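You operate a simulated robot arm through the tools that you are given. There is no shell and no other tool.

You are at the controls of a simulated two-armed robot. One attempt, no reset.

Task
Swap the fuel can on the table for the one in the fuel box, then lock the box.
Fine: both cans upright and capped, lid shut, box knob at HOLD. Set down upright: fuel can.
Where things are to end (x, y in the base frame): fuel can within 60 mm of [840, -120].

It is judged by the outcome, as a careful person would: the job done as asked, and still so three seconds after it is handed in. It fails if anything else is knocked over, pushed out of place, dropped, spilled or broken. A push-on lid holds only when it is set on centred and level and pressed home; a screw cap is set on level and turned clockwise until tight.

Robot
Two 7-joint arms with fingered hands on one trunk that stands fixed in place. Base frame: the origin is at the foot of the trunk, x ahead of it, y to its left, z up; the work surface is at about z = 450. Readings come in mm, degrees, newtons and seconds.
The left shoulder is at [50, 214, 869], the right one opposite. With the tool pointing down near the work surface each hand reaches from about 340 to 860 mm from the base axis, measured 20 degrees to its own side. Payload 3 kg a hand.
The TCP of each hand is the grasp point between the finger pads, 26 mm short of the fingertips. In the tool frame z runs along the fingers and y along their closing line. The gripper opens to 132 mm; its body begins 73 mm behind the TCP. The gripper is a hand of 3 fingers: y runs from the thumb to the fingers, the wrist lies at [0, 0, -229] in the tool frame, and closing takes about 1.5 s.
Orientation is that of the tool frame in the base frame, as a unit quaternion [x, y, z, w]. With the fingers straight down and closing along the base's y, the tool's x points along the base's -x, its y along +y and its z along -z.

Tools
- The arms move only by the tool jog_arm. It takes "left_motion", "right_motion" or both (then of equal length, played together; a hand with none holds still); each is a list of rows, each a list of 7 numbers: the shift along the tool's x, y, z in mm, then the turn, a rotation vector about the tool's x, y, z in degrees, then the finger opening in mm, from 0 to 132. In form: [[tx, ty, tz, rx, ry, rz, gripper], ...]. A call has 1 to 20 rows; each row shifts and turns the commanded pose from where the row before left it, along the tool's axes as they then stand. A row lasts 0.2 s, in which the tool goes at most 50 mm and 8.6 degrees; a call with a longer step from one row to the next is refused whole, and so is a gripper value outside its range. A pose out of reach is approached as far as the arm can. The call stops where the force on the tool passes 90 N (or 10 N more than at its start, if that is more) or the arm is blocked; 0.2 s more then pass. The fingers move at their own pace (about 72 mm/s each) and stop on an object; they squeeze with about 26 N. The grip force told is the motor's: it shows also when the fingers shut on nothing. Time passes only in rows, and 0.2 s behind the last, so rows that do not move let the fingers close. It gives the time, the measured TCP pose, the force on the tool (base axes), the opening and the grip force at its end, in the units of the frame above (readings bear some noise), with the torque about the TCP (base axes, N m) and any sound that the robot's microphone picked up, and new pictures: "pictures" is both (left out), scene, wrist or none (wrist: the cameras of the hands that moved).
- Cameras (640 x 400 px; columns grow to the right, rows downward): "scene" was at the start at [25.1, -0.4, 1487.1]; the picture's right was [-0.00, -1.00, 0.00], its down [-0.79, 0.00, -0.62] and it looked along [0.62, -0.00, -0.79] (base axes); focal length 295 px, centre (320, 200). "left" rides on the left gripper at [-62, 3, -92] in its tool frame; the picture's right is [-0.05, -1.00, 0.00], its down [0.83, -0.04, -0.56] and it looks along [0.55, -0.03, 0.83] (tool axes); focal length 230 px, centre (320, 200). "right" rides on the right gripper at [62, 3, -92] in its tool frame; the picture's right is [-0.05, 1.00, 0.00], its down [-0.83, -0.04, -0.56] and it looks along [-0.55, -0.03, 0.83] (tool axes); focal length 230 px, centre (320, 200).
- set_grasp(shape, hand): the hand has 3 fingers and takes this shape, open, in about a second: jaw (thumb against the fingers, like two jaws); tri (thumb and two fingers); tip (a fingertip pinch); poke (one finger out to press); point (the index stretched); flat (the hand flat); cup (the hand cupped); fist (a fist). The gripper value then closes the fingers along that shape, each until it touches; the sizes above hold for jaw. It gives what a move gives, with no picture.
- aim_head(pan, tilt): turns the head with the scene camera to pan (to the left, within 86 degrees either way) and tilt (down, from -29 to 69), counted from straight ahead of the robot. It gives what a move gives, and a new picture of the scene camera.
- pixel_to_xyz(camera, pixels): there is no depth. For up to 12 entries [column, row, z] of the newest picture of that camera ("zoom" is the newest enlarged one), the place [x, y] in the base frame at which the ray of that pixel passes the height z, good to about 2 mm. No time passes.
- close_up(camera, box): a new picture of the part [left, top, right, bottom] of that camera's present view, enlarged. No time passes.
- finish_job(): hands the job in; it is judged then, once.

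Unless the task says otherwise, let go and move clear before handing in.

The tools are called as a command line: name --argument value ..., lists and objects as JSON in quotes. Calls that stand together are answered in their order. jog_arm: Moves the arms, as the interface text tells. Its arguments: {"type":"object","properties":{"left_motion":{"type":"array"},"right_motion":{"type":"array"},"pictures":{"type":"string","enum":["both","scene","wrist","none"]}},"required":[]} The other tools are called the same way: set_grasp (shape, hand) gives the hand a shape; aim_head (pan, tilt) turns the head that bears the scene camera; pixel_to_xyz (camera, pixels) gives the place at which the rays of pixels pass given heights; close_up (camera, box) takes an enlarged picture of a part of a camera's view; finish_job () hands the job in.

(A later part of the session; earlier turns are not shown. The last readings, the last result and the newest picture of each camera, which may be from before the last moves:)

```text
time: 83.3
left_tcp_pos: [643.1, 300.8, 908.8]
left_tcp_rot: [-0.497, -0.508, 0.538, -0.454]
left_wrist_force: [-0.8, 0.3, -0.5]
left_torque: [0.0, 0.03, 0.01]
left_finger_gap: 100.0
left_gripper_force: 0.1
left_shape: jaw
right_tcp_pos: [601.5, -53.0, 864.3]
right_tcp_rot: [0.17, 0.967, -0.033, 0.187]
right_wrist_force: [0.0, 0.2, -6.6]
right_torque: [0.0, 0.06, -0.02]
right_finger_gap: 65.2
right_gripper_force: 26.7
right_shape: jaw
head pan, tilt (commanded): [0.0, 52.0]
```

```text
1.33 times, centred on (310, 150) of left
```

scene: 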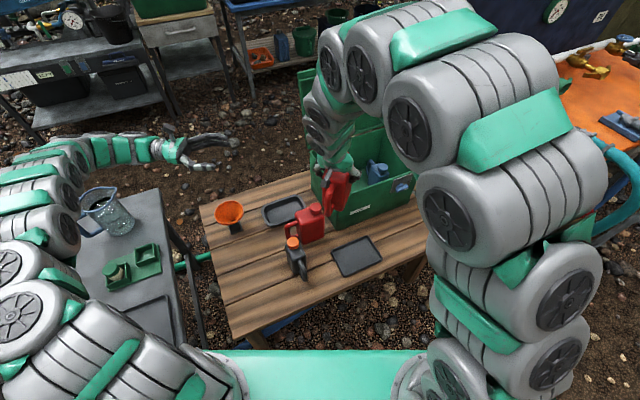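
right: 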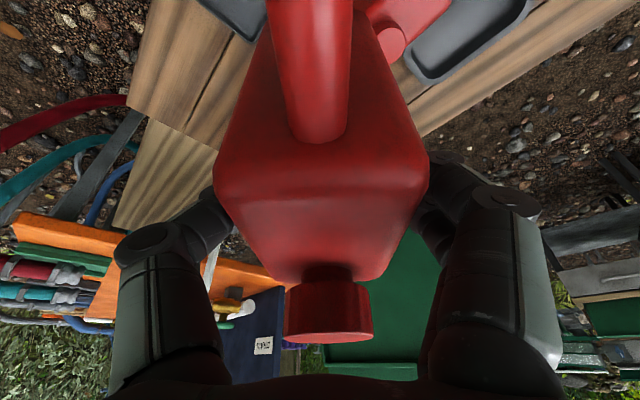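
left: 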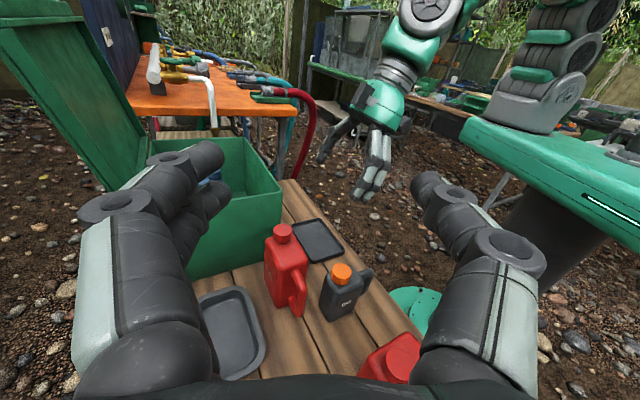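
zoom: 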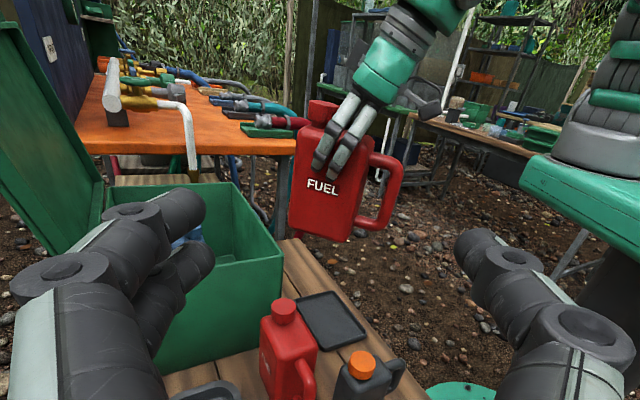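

The held can is upright and its label reads FUEL. I'm carrying it over the front wall to above the left half of the box, keeping its base about 50 mm above the rim.

jog_arm --right_motion '[[-14, -0.6, 5.5, 0, 0, 0, 40], [-25, -1, 9.9, 0, 0, 0, 40], [-27, -1.1, 10.7, 0, 0, 0, 40], [-27, -1.1, 10.7, 0, 0, 0, 40], [-27, -1.1, 10.7, 0, 0, 0, 40], [-27, -1.1, 10.7, 0, 0, 0, 40], [-25, -1, 9.9, 0, 0, 0, 40], [-16.6, -0.7, 6.6, 0, 0, 0, 40], [-10, -0.4, 4, 0, 0, 0, 40], [0, 0, 0, 0, 0, 0, 40]]' --pictures "both"

close_up --camera "left" --box '[60, 0, 400, 300]'

close_up --camera "scene" --box '[300, 70, 440, 230]'

```text
time: 85.5
left_tcp_pos: [641.9, 300.7, 910.2]
left_tcp_rot: [-0.497, -0.508, 0.538, -0.453]
left_wrist_force: [0.1, 0.2, 0.5]
left_torque: [0.0, 0.03, 0.01]
left_finger_gap: 99.8
left_gripper_force: 0.1
left_shape: jaw
right_tcp_pos: [800.8, -133.0, 866.4]
right_tcp_rot: [0.17, 0.967, -0.033, 0.188]
right_wrist_force: [-0.7, 0.5, -6.4]
right_torque: [-0.01, 0.03, -0.04]
right_finger_gap: 65.2
right_gripper_force: 26.1
right_shape: jaw
head pan, tilt (commanded): [0.0, 52.0]
```

scene: 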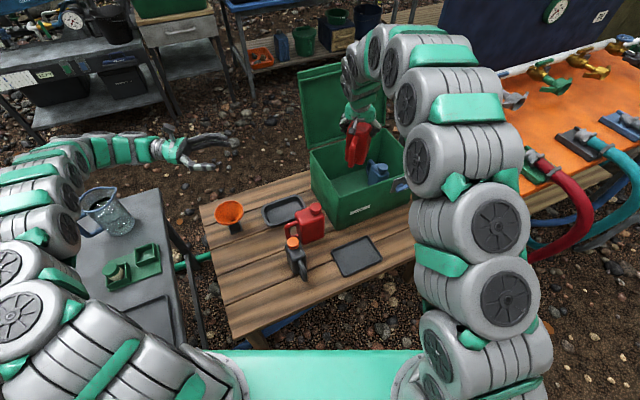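
right: 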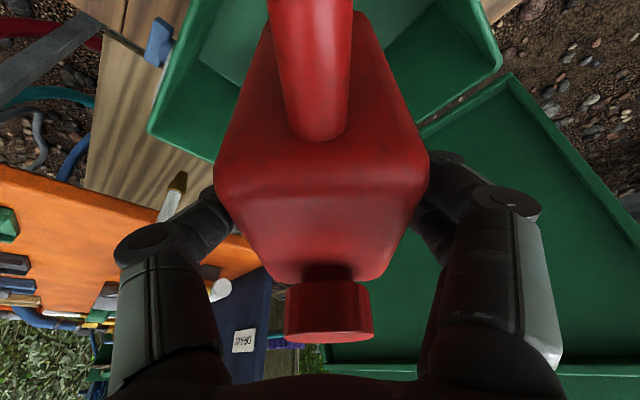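

```text
1.33 times, centred on (230, 150) of left
```

zoom: 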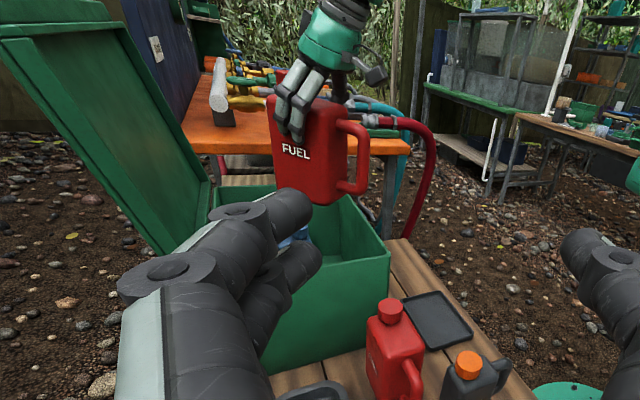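

```text
2.50 times, centred on (370, 150) of scene
```

zoom: 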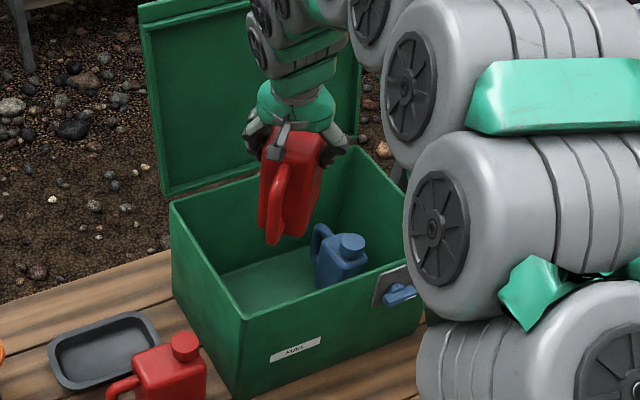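

The can hangs upright over the left part of the box, with the blue can well to the right. I'm lowering it straight down inside, to about 110 mm above the floor, then checking.

jog_arm --right_motion '[[6, 0.8, 17, 0, 0, 0, 40], [10.6, 1.4, 30.2, 0, 0, 0, 40], [10.6, 1.4, 30.2, 0, 0, 0, 40], [10.6, 1.4, 30.2, 0, 0, 0, 40], [10.6, 1.4, 30.2, 0, 0, 0, 40], [4.7, 0.6, 13.4, 0, 0, 0, 40]]' --pictures "both"

close_up --camera "scene" --box '[310, 100, 410, 210]'

close_up --camera "left" --box '[60, 0, 400, 300]'

```text
time: 86.9
left_tcp_pos: [643.3, 299.4, 909.4]
left_tcp_rot: [-0.498, -0.507, 0.539, -0.453]
left_wrist_force: [-0.1, -0.6, 0.6]
left_torque: [0.02, -0.02, -0.03]
left_finger_gap: 99.9
left_gripper_force: 0.1
left_shape: jaw
right_tcp_pos: [809.9, -127.4, 704.1]
right_tcp_rot: [0.169, 0.967, -0.032, 0.186]
right_wrist_force: [-0.3, -0.3, -6.5]
right_torque: [0.0, 0.09, -0.03]
right_finger_gap: 65.3
right_gripper_force: 26.2
right_shape: jaw
head pan, tilt (commanded): [0.0, 52.0]
```

scene: 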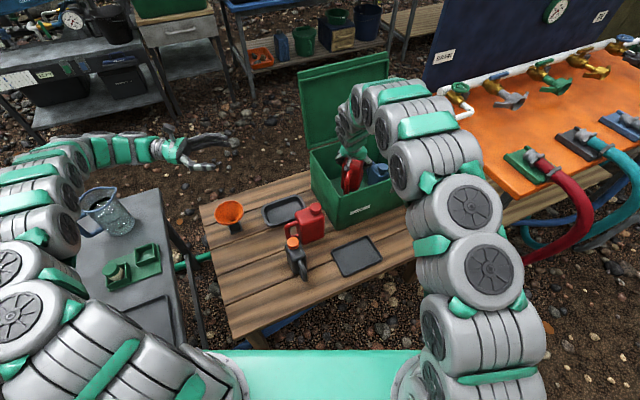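
right: 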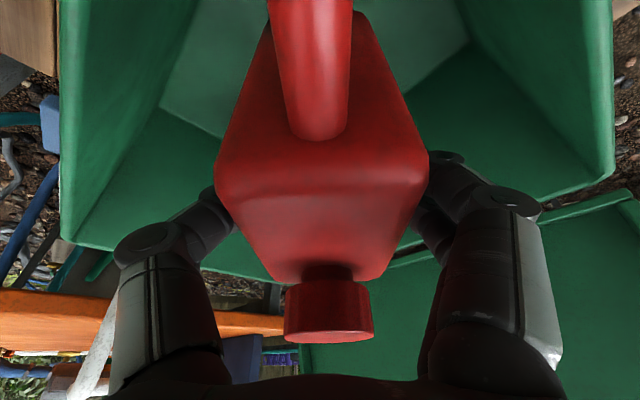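

```text
3.64 times, centred on (360, 155) of scene
```

zoom: 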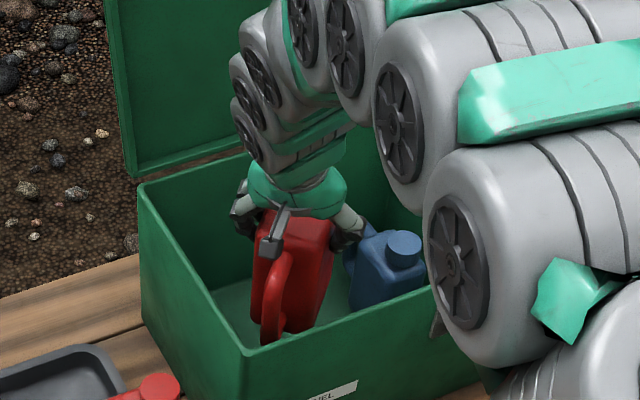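

```text
1.33 times, centred on (230, 150) of left
```

zoom: 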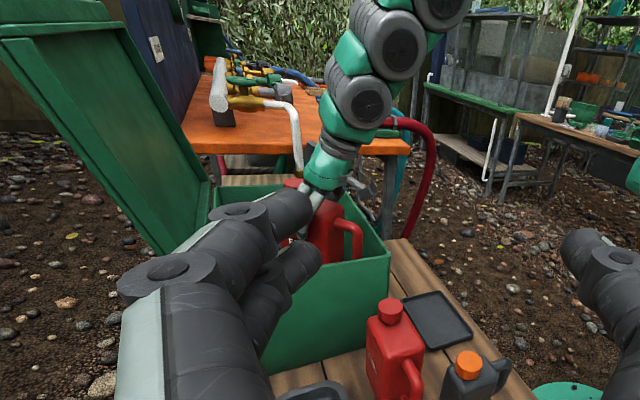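

The descent is clean, with clearance on all sides. I'm lowering on to z≈602, about 10–20 mm above the floor.

jog_arm --right_motion '[[8.7, 0.7, 23.5, 0, 0, 0, 40], [8.7, 0.7, 23.5, 0, 0, 0, 40], [8.7, 0.7, 23.5, 0, 0, 0, 40], [8.7, 0.7, 23.5, 0, 0, 0, 40], [0, 0, 0, 0, 0, 0, 40]]' --pictures "both"

close_up --camera "scene" --box '[310, 100, 410, 210]'

```text
time: 88.1
left_tcp_pos: [643.4, 300.4, 907.5]
left_tcp_rot: [-0.497, -0.508, 0.538, -0.454]
left_wrist_force: [0.0, -0.4, -0.4]
left_torque: [0.0, 0.01, -0.02]
left_finger_gap: 99.8
left_gripper_force: 0.0
left_shape: jaw
right_tcp_pos: [812.9, -126.2, 606.4]
right_tcp_rot: [0.17, 0.967, -0.033, 0.187]
right_wrist_force: [0.4, -0.9, -6.2]
right_torque: [0.03, 0.03, -0.01]
right_finger_gap: 65.0
right_gripper_force: 25.8
right_shape: jaw
head pan, tilt (commanded): [0.0, 52.0]
```

scene: 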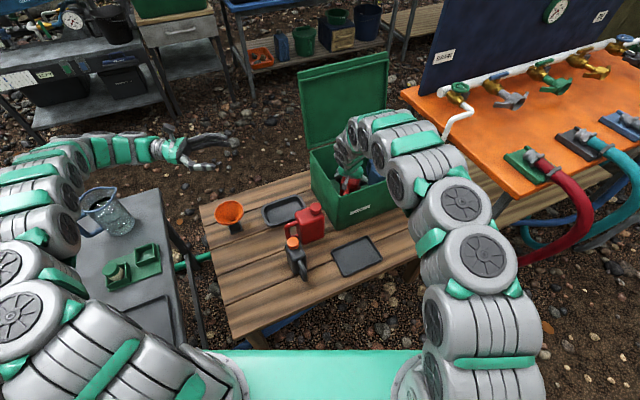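
right: 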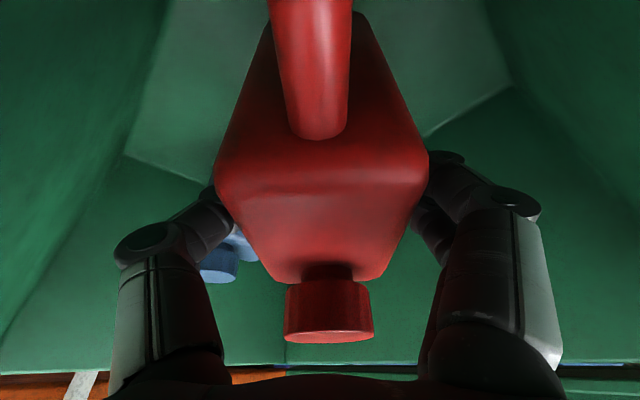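

```text
3.64 times, centred on (360, 155) of scene
```

zoom: 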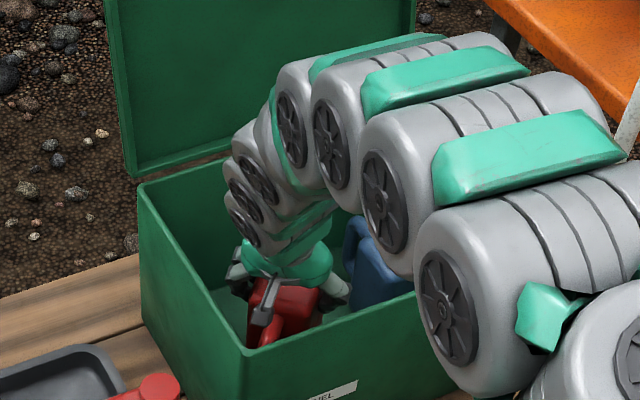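

The can is about 10–25 mm above the box floor, with its centre near (820,-129), inside the allowed zone. I'm creeping down in small steps, watching the vertical force.

jog_arm --right_motion '[[1.5, 0, 3.7, 0, 0, 0, 40], [1.5, 0, 3.7, 0, 0, 0, 40], [0, 0, 0, 0, 0, 0, 40]]' --pictures "none"

```text
time: 88.9
left_tcp_pos: [644.2, 302.1, 909.1]
left_tcp_rot: [-0.497, -0.508, 0.538, -0.454]
left_wrist_force: [0.1, 0.5, 0.0]
left_torque: [0.03, -0.01, 0.02]
left_finger_gap: 100.1
left_gripper_force: 0.1
left_shape: jaw
right_tcp_pos: [812.8, -125.9, 597.8]
right_tcp_rot: [0.17, 0.967, -0.033, 0.187]
right_wrist_force: [-0.5, 0.8, -7.0]
right_torque: [-0.02, 0.04, -0.03]
right_finger_gap: 65.3
right_gripper_force: 26.2
right_shape: jaw
head pan, tilt (commanded): [0.0, 52.0]
```

No contact yet at z=597.8. I'm continuing down in the same small steps.

jog_arm --right_motion '[[1.1, 0, 2.8, 0, 0, 0, 40], [1.1, 0, 2.8, 0, 0, 0, 40], [0, 0, 0, 0, 0, 0, 40]]' --pictures "none"

```text
time: 89.7
left_tcp_pos: [643.5, 300.5, 908.0]
left_tcp_rot: [-0.497, -0.507, 0.538, -0.454]
left_wrist_force: [-0.5, -0.2, -0.5]
left_torque: [0.02, 0.01, -0.03]
left_finger_gap: 99.9
left_gripper_force: 0.0
left_shape: jaw
right_tcp_pos: [814.1, -125.6, 591.9]
right_tcp_rot: [0.17, 0.967, -0.033, 0.187]
right_wrist_force: [-0.9, -0.3, -6.2]
right_torque: [0.02, 0.03, -0.01]
right_finger_gap: 65.2
right_gripper_force: 25.7
right_shape: jaw
head pan, tilt (commanded): [0.0, 52.0]
```

Still free at z≈592. I'm continuing down.

jog_arm --right_motion '[[1.1, 0, 2.8, 0, 0, 0, 40], [1.1, 0, 2.8, 0, 0, 0, 40], [0, 0, 0, 0, 0, 0, 40]]' --pictures "none"

```text
time: 90.5
left_tcp_pos: [643.5, 299.6, 909.8]
left_tcp_rot: [-0.497, -0.508, 0.538, -0.454]
left_wrist_force: [1.1, -0.3, 0.1]
left_torque: [-0.01, -0.04, -0.02]
left_finger_gap: 100.0
left_gripper_force: 0.0
left_shape: jaw
right_tcp_pos: [812.9, -126.2, 586.2]
right_tcp_rot: [0.17, 0.967, -0.033, 0.187]
right_wrist_force: [0.0, 0.7, -6.7]
right_torque: [-0.02, 0.05, 0.03]
right_finger_gap: 64.9
right_gripper_force: 26.4
right_shape: jaw
head pan, tilt (commanded): [0.0, 52.0]
```

z=586 and still free, so the floor must be within a few millimetres. I'm going on in 2 mm steps.

jog_arm --right_motion '[[0.75, 0, 1.9, 0, 0, 0, 40], [0.75, 0, 1.9, 0, 0, 0, 40], [0, 0, 0, 0, 0, 0, 40]]' --pictures "none"

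```text
time: 91.3
left_tcp_pos: [643.3, 300.7, 909.7]
left_tcp_rot: [-0.498, -0.507, 0.538, -0.453]
left_wrist_force: [-0.2, 1.0, 0.5]
left_torque: [0.0, -0.02, -0.01]
left_finger_gap: 100.0
left_gripper_force: 0.0
left_shape: jaw
right_tcp_pos: [813.6, -125.4, 582.6]
right_tcp_rot: [0.17, 0.967, -0.033, 0.188]
right_wrist_force: [0.5, -0.9, 14.1]
right_torque: [-0.01, -0.02, -0.02]
right_finger_gap: 64.8
right_gripper_force: 25.8
right_shape: jaw
head pan, tilt (commanded): [0.0, 52.0]
```

Contact at z=582.6 (+14 N, almost no torque), so the can sits flat on the box floor. I'm taking off the pressure and opening slowly.

jog_arm --right_motion '[[-0.4, 0, -0.9, 0, 0, 0, 40], [0, 0, 0, 0, 0, 0, 64], [0, 0, 0, 0, 0, 0, 70], [0, 0, 0, 0, 0, 0, 78], [0, 0, 0, 0, 0, 0, 88], [0, 0, 0, 0, 0, 0, 96], [0, 0, 0, 0, 0, 0, 96]]' --pictures "both"

close_up --camera "scene" --box '[310, 100, 410, 210]'

```text
time: 92.9
left_tcp_pos: [643.4, 301.2, 910.0]
left_tcp_rot: [-0.497, -0.508, 0.538, -0.453]
left_wrist_force: [0.3, 0.2, 0.1]
left_torque: [-0.04, 0.0, -0.02]
left_finger_gap: 100.1
left_gripper_force: 0.2
left_shape: jaw
right_tcp_pos: [813.5, -126.4, 582.5]
right_tcp_rot: [0.17, 0.967, -0.033, 0.188]
right_wrist_force: [-0.8, -0.5, 0.5]
right_torque: [0.0, 0.03, 0.0]
right_finger_gap: 95.5
right_gripper_force: 0.1
right_shape: jaw
head pan, tilt (commanded): [0.0, 52.0]
```

scene: 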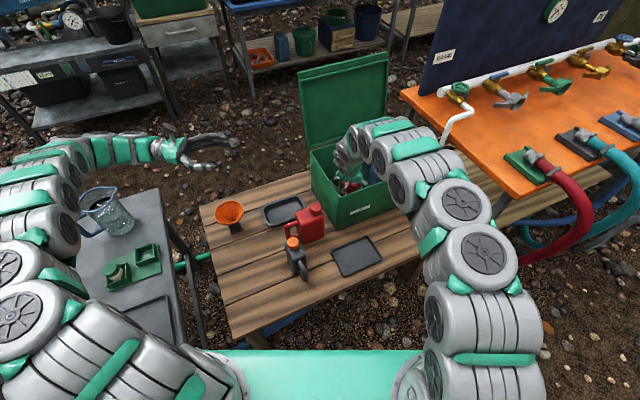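
right: 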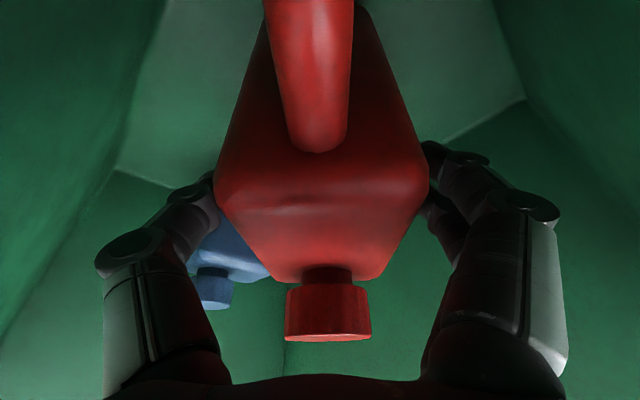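

```text
3.64 times, centred on (360, 155) of scene
```

zoom: 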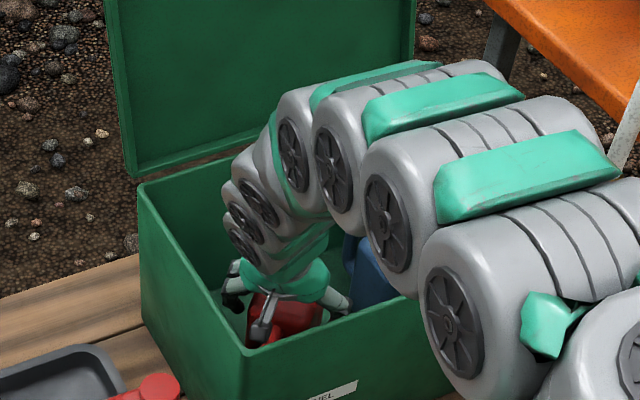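

The can is released and stands by itself, with zero force on the hand. I'm lifting the open hand straight up out of the box.

jog_arm --right_motion '[[-5.6, 0, -13.9, 0, 0, 0, 98], [-11.2, 0, -27.8, 0, 0, 0, 100], [-11.2, 0, -27.8, 0, 0, 0, 100], [-14.9, 0, -37.1, 0, 0, 0, 100], [-14.9, 0, -37.1, 0, 0, 0, 100], [-14.9, 0, -37.1, 0, 0, 0, 100], [-14.9, 0, -37.1, 0, 0, 0, 100], [-14.9, 0, -37.1, 0, 0, 0, 100]]' --pictures "both"

close_up --camera "scene" --box '[300, 90, 430, 220]'

close_up --camera "right" --box '[180, 0, 460, 260]'

```text
time: 94.7
left_tcp_pos: [642.8, 302.1, 909.6]
left_tcp_rot: [-0.497, -0.508, 0.537, -0.454]
left_wrist_force: [-0.7, 0.9, 0.7]
left_torque: [0.01, -0.04, -0.01]
left_finger_gap: 100.1
left_gripper_force: 0.0
left_shape: jaw
right_tcp_pos: [811.1, -126.6, 856.5]
right_tcp_rot: [0.17, 0.967, -0.034, 0.187]
right_wrist_force: [-0.2, 0.7, 0.3]
right_torque: [0.01, -0.01, -0.01]
right_finger_gap: 99.6
right_gripper_force: 0.0
right_shape: jaw
head pan, tilt (commanded): [0.0, 52.0]
```

scene: 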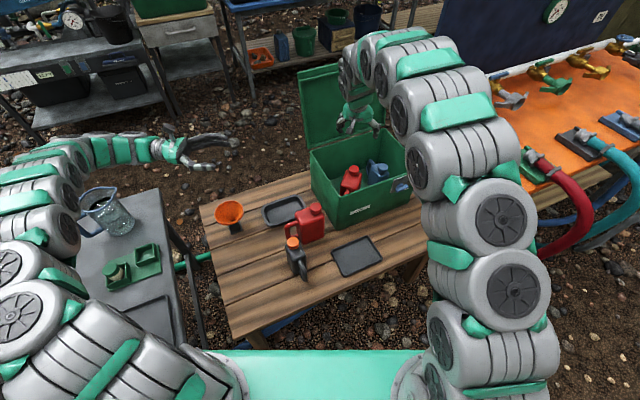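
right: 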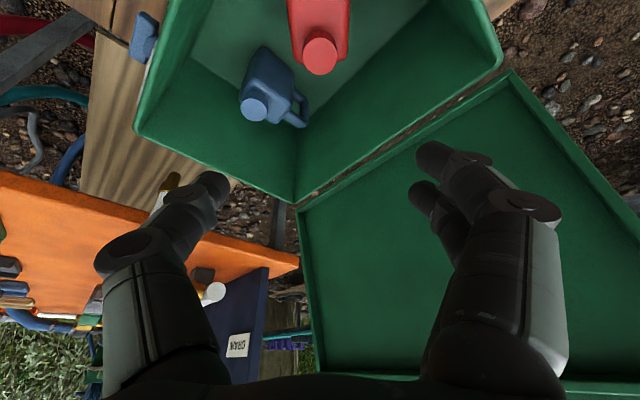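

```text
3.08 times, centred on (365, 155) of scene
```

zoom: 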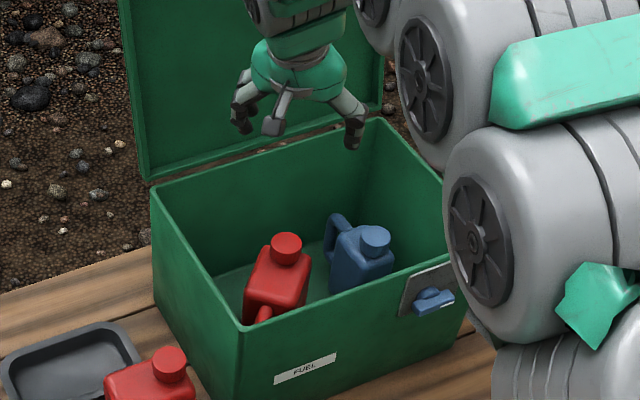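

```text
1.54 times, centred on (320, 130) of right
```

zoom: 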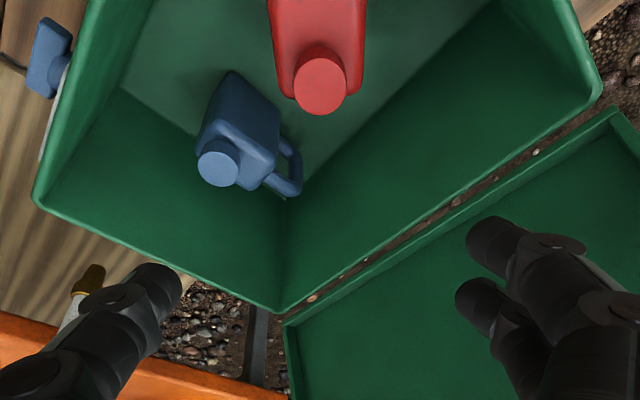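

The FUEL can stands upright in the box beside the blue one. Next is the lid: I'll check the can's position and work out where the open lid's top edge is.

close_up --camera "scene" --box '[285, 40, 405, 160]'

pixel_to_xyz --camera "scene" --pixels '[[354.3, 170.3, 631], [297, 73, 900], [297, 73, 960], [388, 52, 900], [388, 52, 960], [308, 152, 690], [388, 124, 690]]'

pixel_to_xyz --camera "right" --pixels '[[321, 54, 631]]'

close_up --camera "left" --box '[0, 0, 320, 200]'

```text
3.33 times, centred on (345, 100) of scene
```

zoom: 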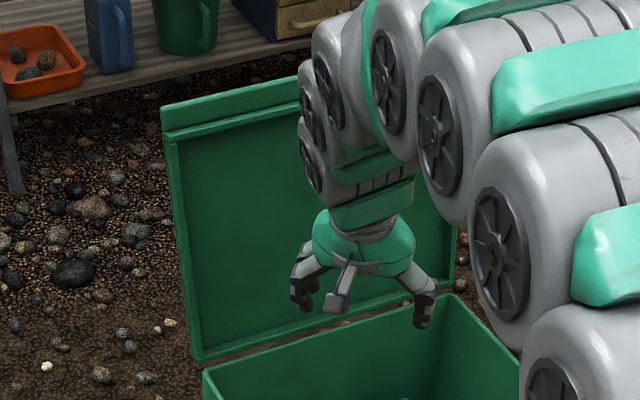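

```text
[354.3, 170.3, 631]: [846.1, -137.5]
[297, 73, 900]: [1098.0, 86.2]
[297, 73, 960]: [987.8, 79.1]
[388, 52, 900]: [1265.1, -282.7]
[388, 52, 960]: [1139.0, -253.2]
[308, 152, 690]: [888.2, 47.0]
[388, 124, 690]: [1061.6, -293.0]
```

```text
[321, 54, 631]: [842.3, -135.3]
```

```text
2.00 times, centred on (160, 100) of left
```

zoom: 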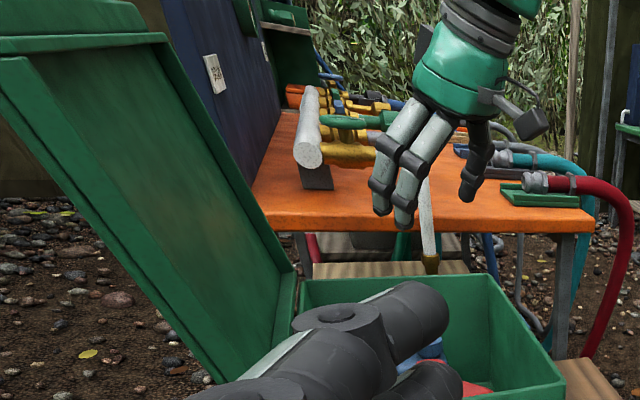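

The can's cap is at about (844,-136), so its centre is about 22 mm from the target. The lid leans back about 17° past vertical with its edge near N=923, z=965, so I'll hook its left edge with the left hand and catch it with the right; first I'm reorienting both hands in place.

jog_arm --left_motion '[[0, 0, 0, -7.756, -0.431, 0.567, 100], [0, 0, 0, -7.756, -0.431, 0.567, 100], [0, 0, 0, -7.756, -0.431, 0.567, 100], [0, 0, 0, -7.756, -0.431, 0.567, 100], [0, 0, 0, -7.756, -0.431, 0.567, 100], [0, 0, 0, -7.756, -0.431, 0.567, 100], [0, 0, 0, -7.756, -0.431, 0.567, 100], [0, 0, 0, -7.756, -0.431, 0.567, 100], [0, 0, 0, 0, 0, 0, 100], [0, 0, 0, 0, 0, 0, 100]]' --right_motion '[[0, 0, 0, -3.899, -6.45, -2.634, 100], [0, 0, 0, -3.899, -6.45, -2.634, 90], [0, 0, 0, -3.899, -6.45, -2.634, 70], [0, 0, 0, -3.899, -6.45, -2.634, 50], [0, 0, 0, -3.899, -6.45, -2.634, 30], [0, 0, 0, -3.899, -6.45, -2.634, 15], [0, 0, 0, -3.899, -6.45, -2.634, 0], [0, 0, 0, -3.899, -6.45, -2.634, 0], [0, 0, 0, -3.899, -6.45, -2.634, 0], [0, 0, 0, -3.899, -6.45, -2.634, 0]]' --pictures "both"

```text
time: 96.9
left_tcp_pos: [643.1, 300.9, 909.4]
left_tcp_rot: [0.196, 0.679, -0.196, 0.68]
left_wrist_force: [-0.6, 0.4, -0.1]
left_torque: [0.01, 0.0, -0.01]
left_finger_gap: 99.8
left_gripper_force: 0.1
left_shape: jaw
right_tcp_pos: [814.2, -125.3, 857.5]
right_tcp_rot: [-0.15, 0.69, 0.151, 0.692]
right_wrist_force: [0.5, 0.4, 0.4]
right_torque: [0.01, 0.0, 0.03]
right_finger_gap: 0.0
right_gripper_force: 25.7
right_shape: jaw
head pan, tilt (commanded): [0.0, 52.0]
```

scene: 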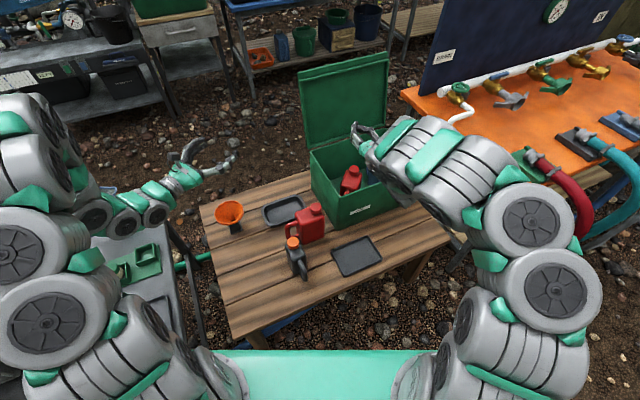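
right: 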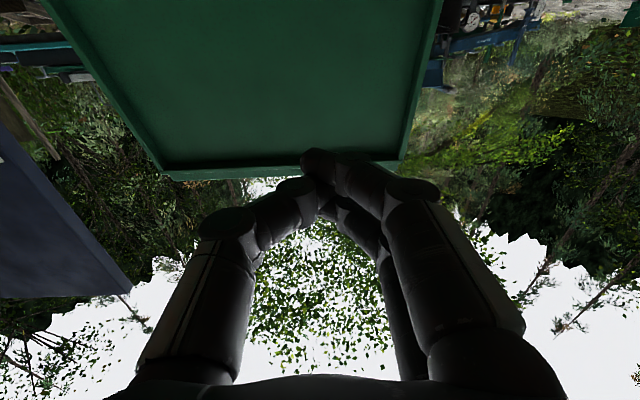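
left: 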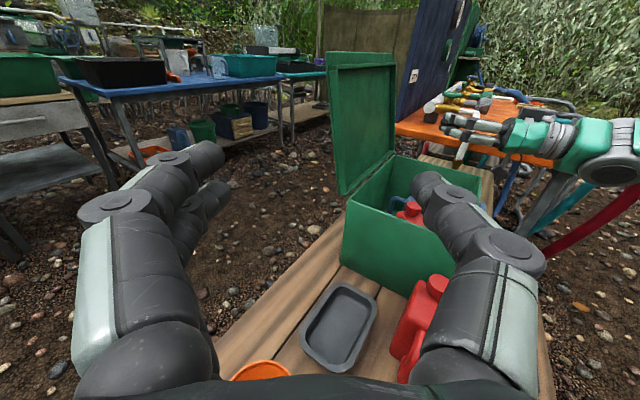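

Both hands are oriented as planned. I'm moving the right fist to just in front of the lid's inner face (about 50 mm short of it) and the left hand to just outside the lid's left edge.

jog_arm --left_motion '[[13.6, -1.9, 34.9, 0, 0, 0, 100], [13.6, -1.9, 34.9, 0, 0, 0, 100], [13.6, -1.9, 34.9, 0, 0, 0, 100], [13.6, -1.9, 34.9, 0, 0, 0, 100], [13.6, -1.9, 34.9, 0, 0, 0, 100], [13.6, -1.9, 34.9, 0, 0, 0, 100], [13.6, -1.9, 34.9, 0, 0, 0, 100], [13.6, -1.9, 34.9, 0, 0, 0, 100], [13.6, -1.9, 34.9, 0, 0, 0, 100]]' --right_motion '[[6.9, -18.6, 20, 0, 0, 0, 0], [6.9, -18.6, 25, 0, 0, 0, 0], [6.9, -18.6, 25, 0, 0, 0, 0], [6.9, -18.6, 25, 0, 0, 0, 0], [0, 0, 22, 0, 0, 0, 0], [0, 0, 0, 0, 0, 0, 0], [0, 0, 0, 0, 0, 0, 0], [0, 0, 0, 0, 0, 0, 0], [0, 0, 0, 0, 0, 0, 0]]' --pictures "both"

close_up --camera "scene" --box '[260, 40, 430, 230]'

```text
time: 98.9
left_tcp_pos: [900.1, 118.8, 789.4]
left_tcp_rot: [0.196, 0.68, -0.196, 0.679]
left_wrist_force: [0.9, 0.2, 0.7]
left_torque: [0.0, 0.01, -0.01]
left_finger_gap: 100.0
left_gripper_force: 0.1
left_shape: jaw
right_tcp_pos: [950.8, -144.7, 828.5]
right_tcp_rot: [-0.15, 0.691, 0.152, 0.691]
right_wrist_force: [-0.2, 0.6, -0.2]
right_torque: [0.0, -0.03, -0.05]
right_finger_gap: 0.0
right_gripper_force: 26.7
right_shape: jaw
head pan, tilt (commanded): [0.0, 52.0]
```

scene: 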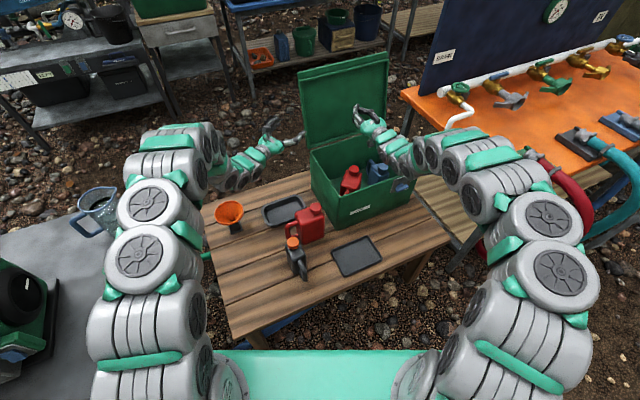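
right: 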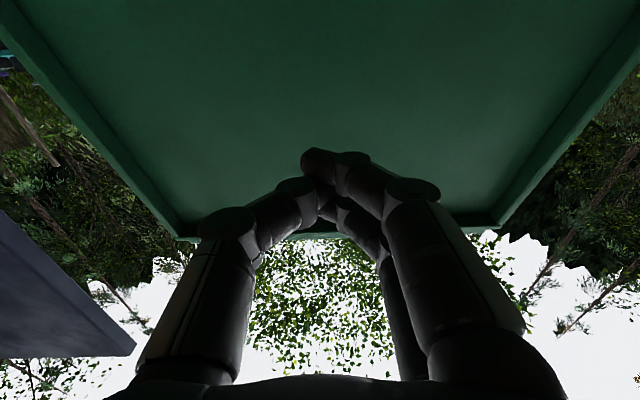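
left: 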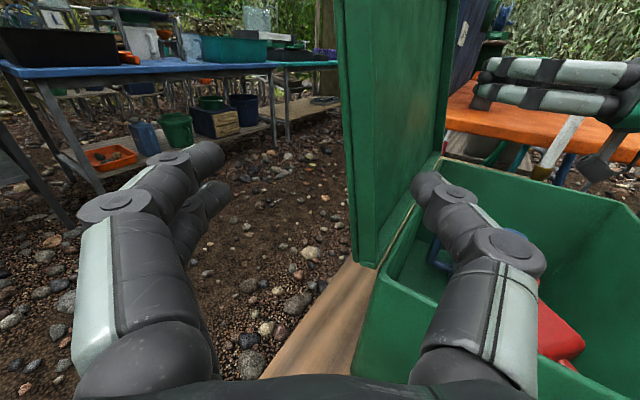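

```text
2.11 times, centred on (345, 135) of scene
```

zoom: 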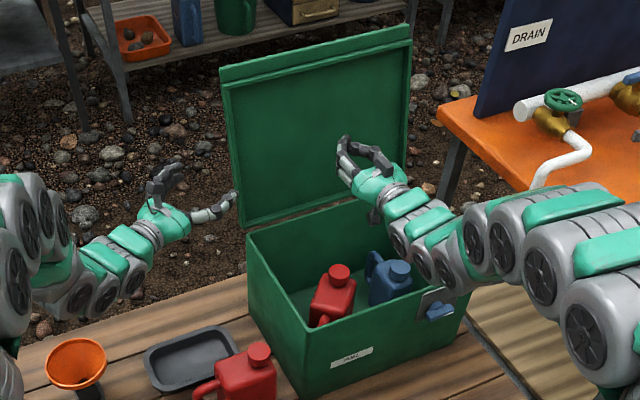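

The lid's left edge sits between the left thumb (in front) and fingers (behind) in the left picture, and the right fist is in place. I'm sliding the left hand onto the edge.

jog_arm --left_motion '[[0, -11.5, 17.5, 0, 0, 0, 100], [0, -11.5, 17.5, 0, 0, 0, 100], [0, -11.5, 17.5, 0, 0, 0, 100], [0, -11.5, 17.5, 0, 0, 0, 100], [0, 0, 0, 0, 0, 0, 90], [0, 0, 0, 0, 0, 0, 80]]' --pictures "both"

close_up --camera "scene" --box '[260, 40, 430, 230]'

```text
time: 100.3
left_tcp_pos: [934.0, 41.3, 786.7]
left_tcp_rot: [0.195, 0.681, -0.195, 0.679]
left_wrist_force: [0.1, -0.1, 0.1]
left_torque: [-0.02, 0.0, -0.01]
left_finger_gap: 80.4
left_gripper_force: 0.1
left_shape: jaw
right_tcp_pos: [950.9, -145.7, 829.6]
right_tcp_rot: [-0.15, 0.691, 0.151, 0.691]
right_wrist_force: [-0.2, 0.5, 0.0]
right_torque: [0.0, -0.01, 0.01]
right_finger_gap: 0.2
right_gripper_force: 26.2
right_shape: jaw
head pan, tilt (commanded): [0.0, 52.0]
```

scene: 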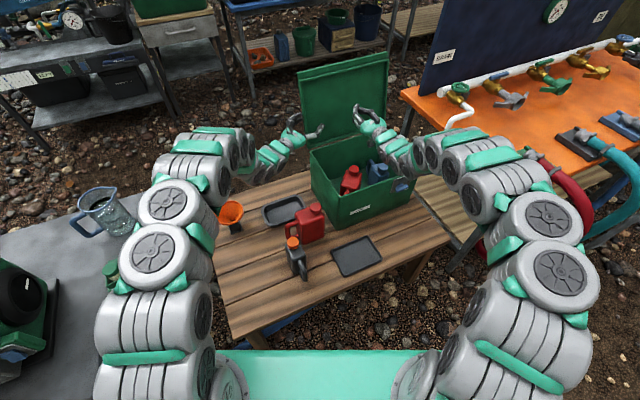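
left: 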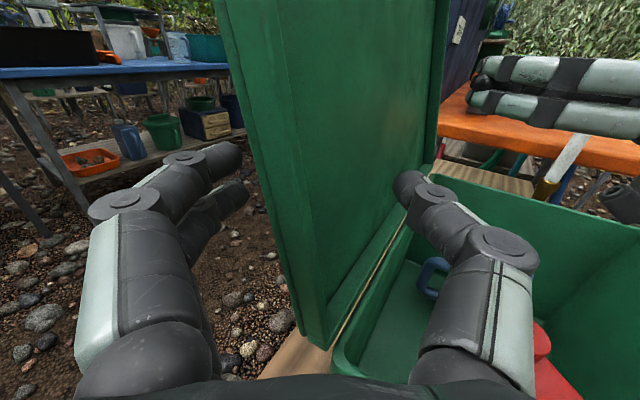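

```text
2.11 times, centred on (345, 135) of scene
```

zoom: 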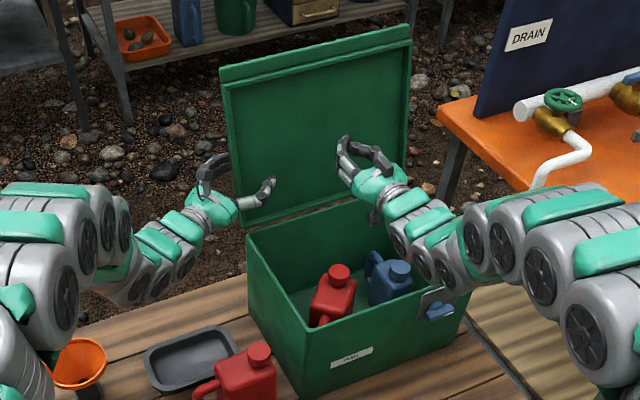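

The edge lies inside the left hand, and there's no contact yet. I'm closing to 62 mm and pulling gently toward the robot in small steps.

jog_arm --left_motion '[[0, 0, 0, 0, 0, 0, 70], [0, 0, 0, 0, 0, 0, 62], [-0.5, -6.7, -4.4, 0, 0, 0, 62], [-0.5, -6.7, -4.4, 0, 0, 0, 62], [-0.5, -6.7, -4.4, 0, 0, 0, 62], [0, 0, 0, 0, 0, 0, 62]]' --pictures "both"

close_up --camera "scene" --box '[260, 40, 430, 230]'

```text
time: 101.7
left_tcp_pos: [912.4, 32.8, 788.3]
left_tcp_rot: [0.195, 0.68, -0.195, 0.68]
left_wrist_force: [0.1, 0.8, 0.5]
left_torque: [0.04, -0.03, -0.01]
left_finger_gap: 63.0
left_gripper_force: 0.1
left_shape: jaw
right_tcp_pos: [949.9, -144.7, 830.2]
right_tcp_rot: [-0.15, 0.691, 0.152, 0.691]
right_wrist_force: [0.1, 0.0, -0.4]
right_torque: [0.04, 0.0, 0.01]
right_finger_gap: 0.0
right_gripper_force: 26.2
right_shape: jaw
head pan, tilt (commanded): [0.0, 52.0]
```

scene: 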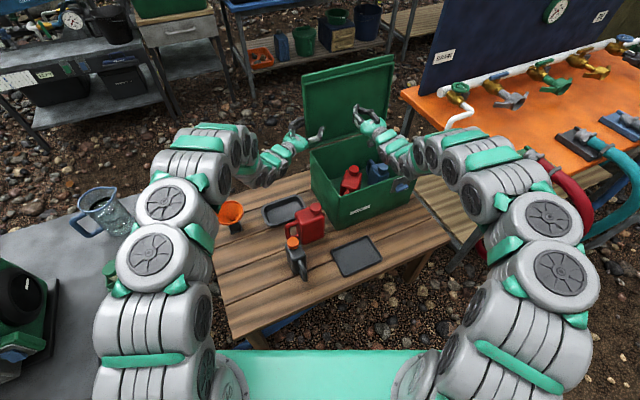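
left: 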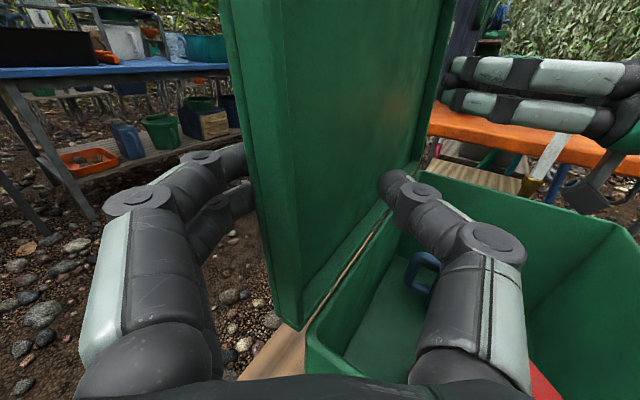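

```text
2.11 times, centred on (345, 135) of scene
```

zoom: 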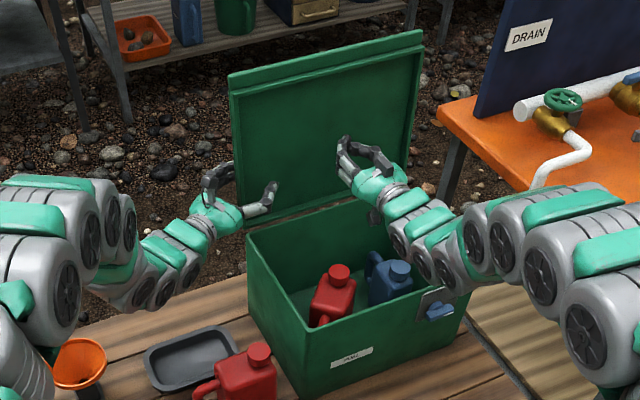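

The lid is following (its top-left corner has moved forward in the scene view), with almost no force. I'm pulling a further 24 mm.

jog_arm --left_motion '[[-0.5, -6.7, -4.4, 0, 0, 0, 62], [-0.3, -6.7, -4.4, 0, 0, 0, 62], [0, -6.7, -4.4, 0, 0, 0, 62], [0, 0, 0, 0, 0, 0, 62], [0, 0, 0, 0, 0, 0, 62]]' --pictures "both"

close_up --camera "scene" --box '[260, 40, 430, 230]'

```text
time: 102.9
left_tcp_pos: [891.2, 22.6, 788.3]
left_tcp_rot: [0.196, 0.679, -0.196, 0.68]
left_wrist_force: [0.0, -0.1, 0.4]
left_torque: [-0.01, 0.0, 0.03]
left_finger_gap: 62.9
left_gripper_force: 0.2
left_shape: jaw
right_tcp_pos: [951.0, -144.5, 829.8]
right_tcp_rot: [-0.151, 0.691, 0.151, 0.691]
right_wrist_force: [0.3, -0.6, -0.8]
right_torque: [0.01, 0.01, 0.01]
right_finger_gap: 0.0
right_gripper_force: 25.6
right_shape: jaw
head pan, tilt (commanded): [0.0, 52.0]
```

scene: 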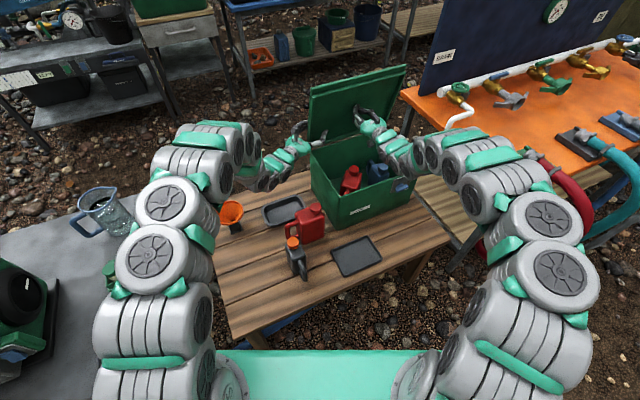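
left: 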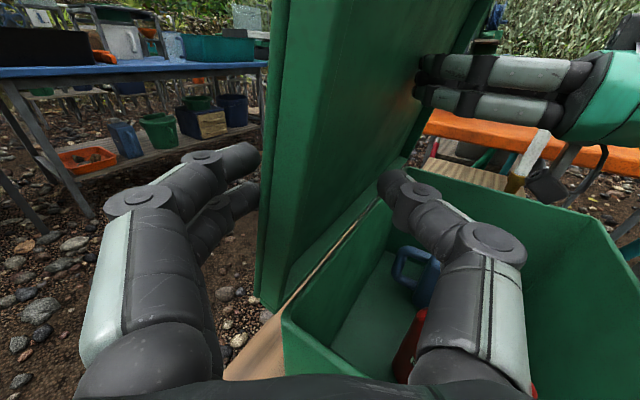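

```text
2.11 times, centred on (345, 135) of scene
```

zoom: 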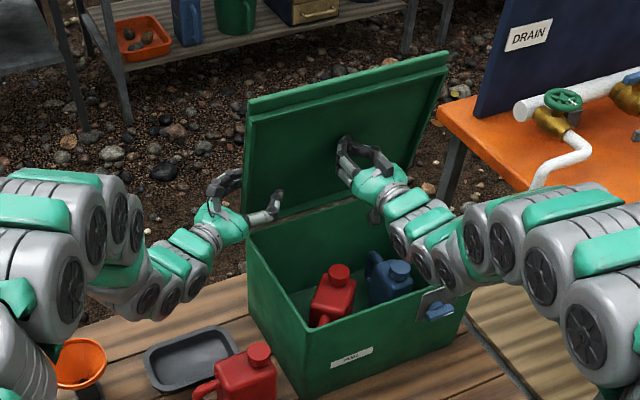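

The lid has come forward and now rests on the right fist, clear of the left fingers. I'm opening the left hand and withdrawing it to the left, out of the lid's path.

jog_arm --left_motion '[[0, 0, 0, 0, 0, 0, 80], [0, 0, 0, 0, 0, 0, 104], [0, 11.5, -17.5, 0, 0, 0, 110], [0, 14, -21, 0, 0, 0, 110], [0, 14, -21, 0, 0, 0, 110], [0, 14, -21, 0, 0, 0, 110], [0, 14, -21, 0, 0, 0, 110], [0, 10, -40, 0, 0, 0, 110], [0, 10, -40, 0, 0, 0, 110]]' --pictures "both"

close_up --camera "scene" --box '[260, 40, 430, 230]'

```text
time: 104.9
left_tcp_pos: [783.1, 193.3, 789.0]
left_tcp_rot: [0.196, 0.68, -0.196, 0.679]
left_wrist_force: [0.1, 0.2, 0.7]
left_torque: [0.04, 0.02, -0.02]
left_finger_gap: 109.7
left_gripper_force: 0.1
left_shape: jaw
right_tcp_pos: [950.3, -144.3, 829.8]
right_tcp_rot: [-0.15, 0.691, 0.151, 0.691]
right_wrist_force: [0.2, -0.5, -0.1]
right_torque: [-0.02, -0.02, -0.01]
right_finger_gap: 0.3
right_gripper_force: 26.5
right_shape: jaw
head pan, tilt (commanded): [0.0, 52.0]
```

scene: 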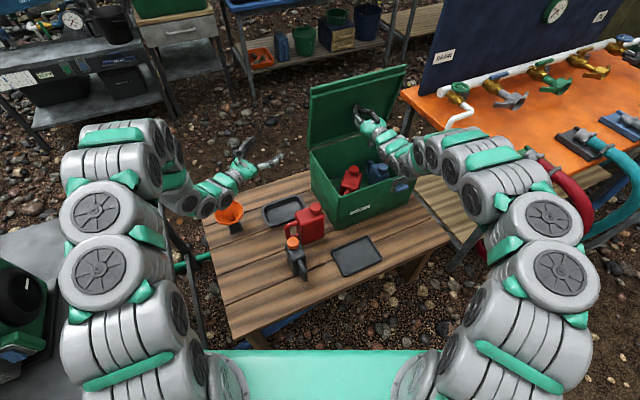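
left: 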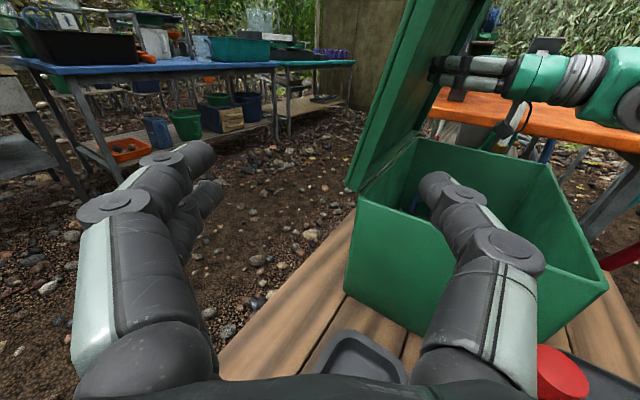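

```text
2.11 times, centred on (345, 135) of scene
```

zoom: 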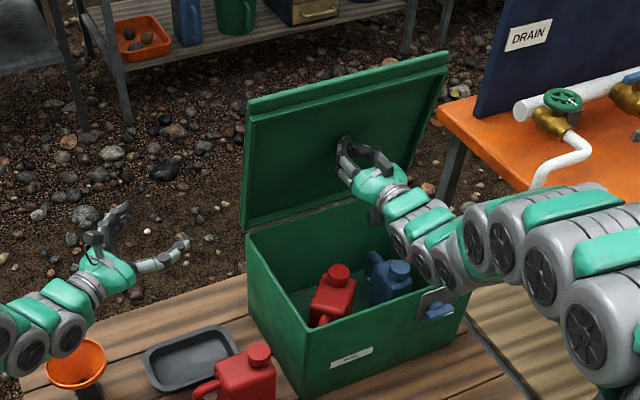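

The lid rests steadily on the right fist and the left hand is clear. I'm drawing the fist back toward the robot slowly, so that the lid comes down in contact with it.

jog_arm --right_motion '[[0, 0, -8, 0, 0, 0, 0], [0, 0, -12, 0, 0, 0, 0], [0, 0, -12, 0, 0, 0, 0], [0, 0, -12, 0, 0, 0, 0], [0, 0, -12, 0, 0, 0, 0], [0, 0, -12, 0, 0, 0, 0], [0, 0, -12, 0, 0, 0, 0], [0, 0, -12, 0, 0, 0, 0]]' --pictures "both"

close_up --camera "scene" --box '[280, 60, 430, 230]'

```text
time: 106.7
left_tcp_pos: [782.6, 193.5, 790.0]
left_tcp_rot: [0.196, 0.679, -0.196, 0.68]
left_wrist_force: [0.9, -0.4, 0.0]
left_torque: [0.01, 0.02, -0.02]
left_finger_gap: 109.8
left_gripper_force: 0.1
left_shape: jaw
right_tcp_pos: [867.9, -184.4, 829.6]
right_tcp_rot: [-0.151, 0.69, 0.151, 0.691]
right_wrist_force: [-0.9, -0.5, -0.8]
right_torque: [-0.01, 0.02, 0.0]
right_finger_gap: 0.0
right_gripper_force: 25.9
right_shape: jaw
head pan, tilt (commanded): [0.0, 52.0]
```

scene: 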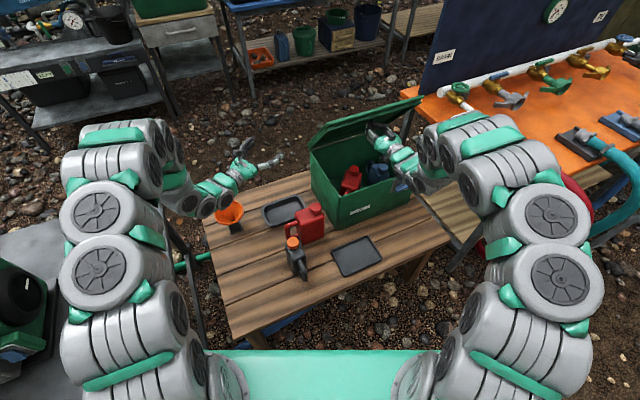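
right: 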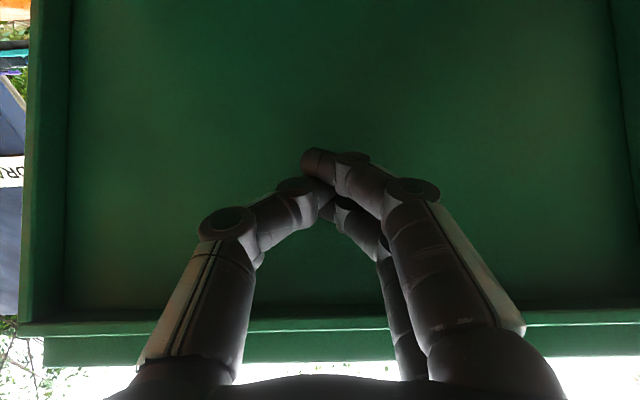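

```text
2.35 times, centred on (355, 145) of scene
```

zoom: 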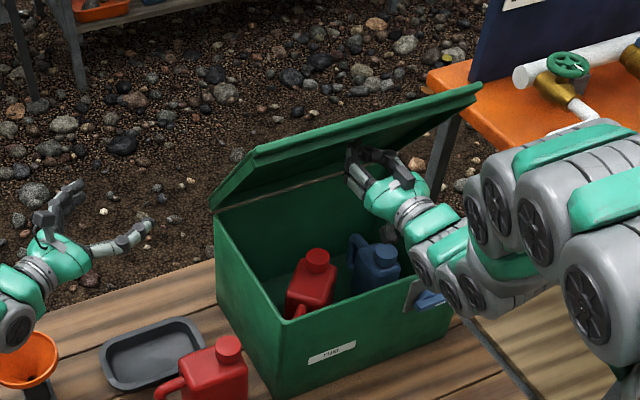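

The lid is down to about 60°, resting on the fist. I'm continuing to draw back and lower along its arc to about 30°.

jog_arm --right_motion '[[2.6, 0, -13, 0, 0, 0, 0], [2.6, 0, -13, 0, 0, 0, 0], [2.6, 0, -13, 0, 0, 0, 0], [2.6, 0, -13, 0, 0, 0, 0], [2.6, 0, -13, 0, 0, 0, 0], [7.8, 0, -10.6, 0, 0, 0, 0], [7.8, 0, -10.6, 0, 0, 0, 0], [7.8, 0, -10.6, 0, 0, 0, 0], [7.8, 0, -10.6, 0, 0, 0, 0], [7.8, 0, -10.6, 0, 0, 0, 0]]' --pictures "both"

close_up --camera "scene" --box '[280, 60, 430, 230]'

```text
time: 108.9
left_tcp_pos: [783.4, 193.4, 789.7]
left_tcp_rot: [0.196, 0.679, -0.196, 0.68]
left_wrist_force: [0.3, 0.0, 0.2]
left_torque: [0.01, 0.0, 0.03]
left_finger_gap: 109.9
left_gripper_force: 0.0
left_shape: jaw
right_tcp_pos: [759.8, -231.8, 778.1]
right_tcp_rot: [-0.151, 0.69, 0.151, 0.691]
right_wrist_force: [0.0, 0.0, -0.5]
right_torque: [-0.01, 0.04, 0.02]
right_finger_gap: 0.0
right_gripper_force: 26.0
right_shape: jaw
head pan, tilt (commanded): [0.0, 52.0]
```

scene: 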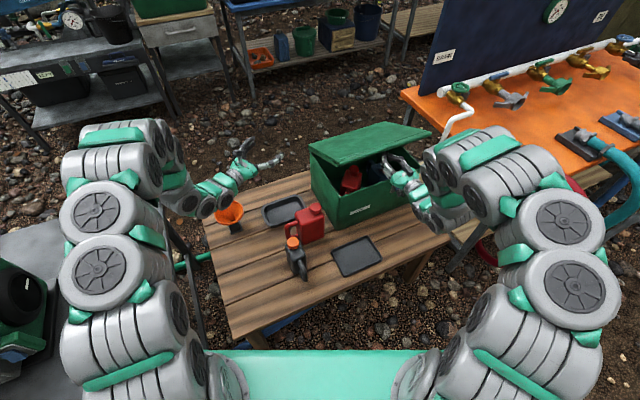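
right: 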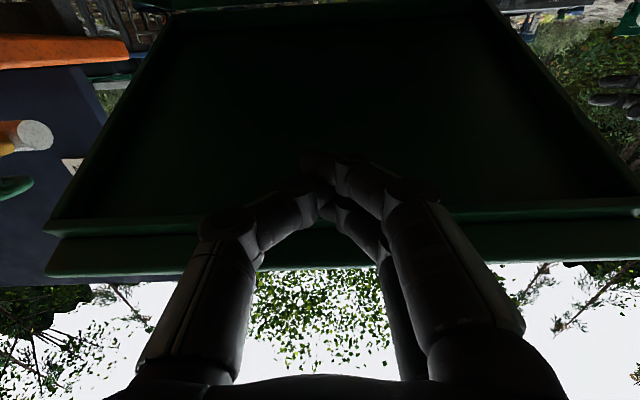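

```text
2.35 times, centred on (355, 145) of scene
```

zoom: 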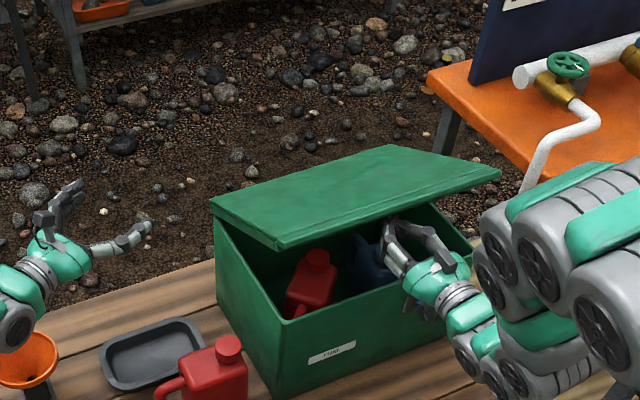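

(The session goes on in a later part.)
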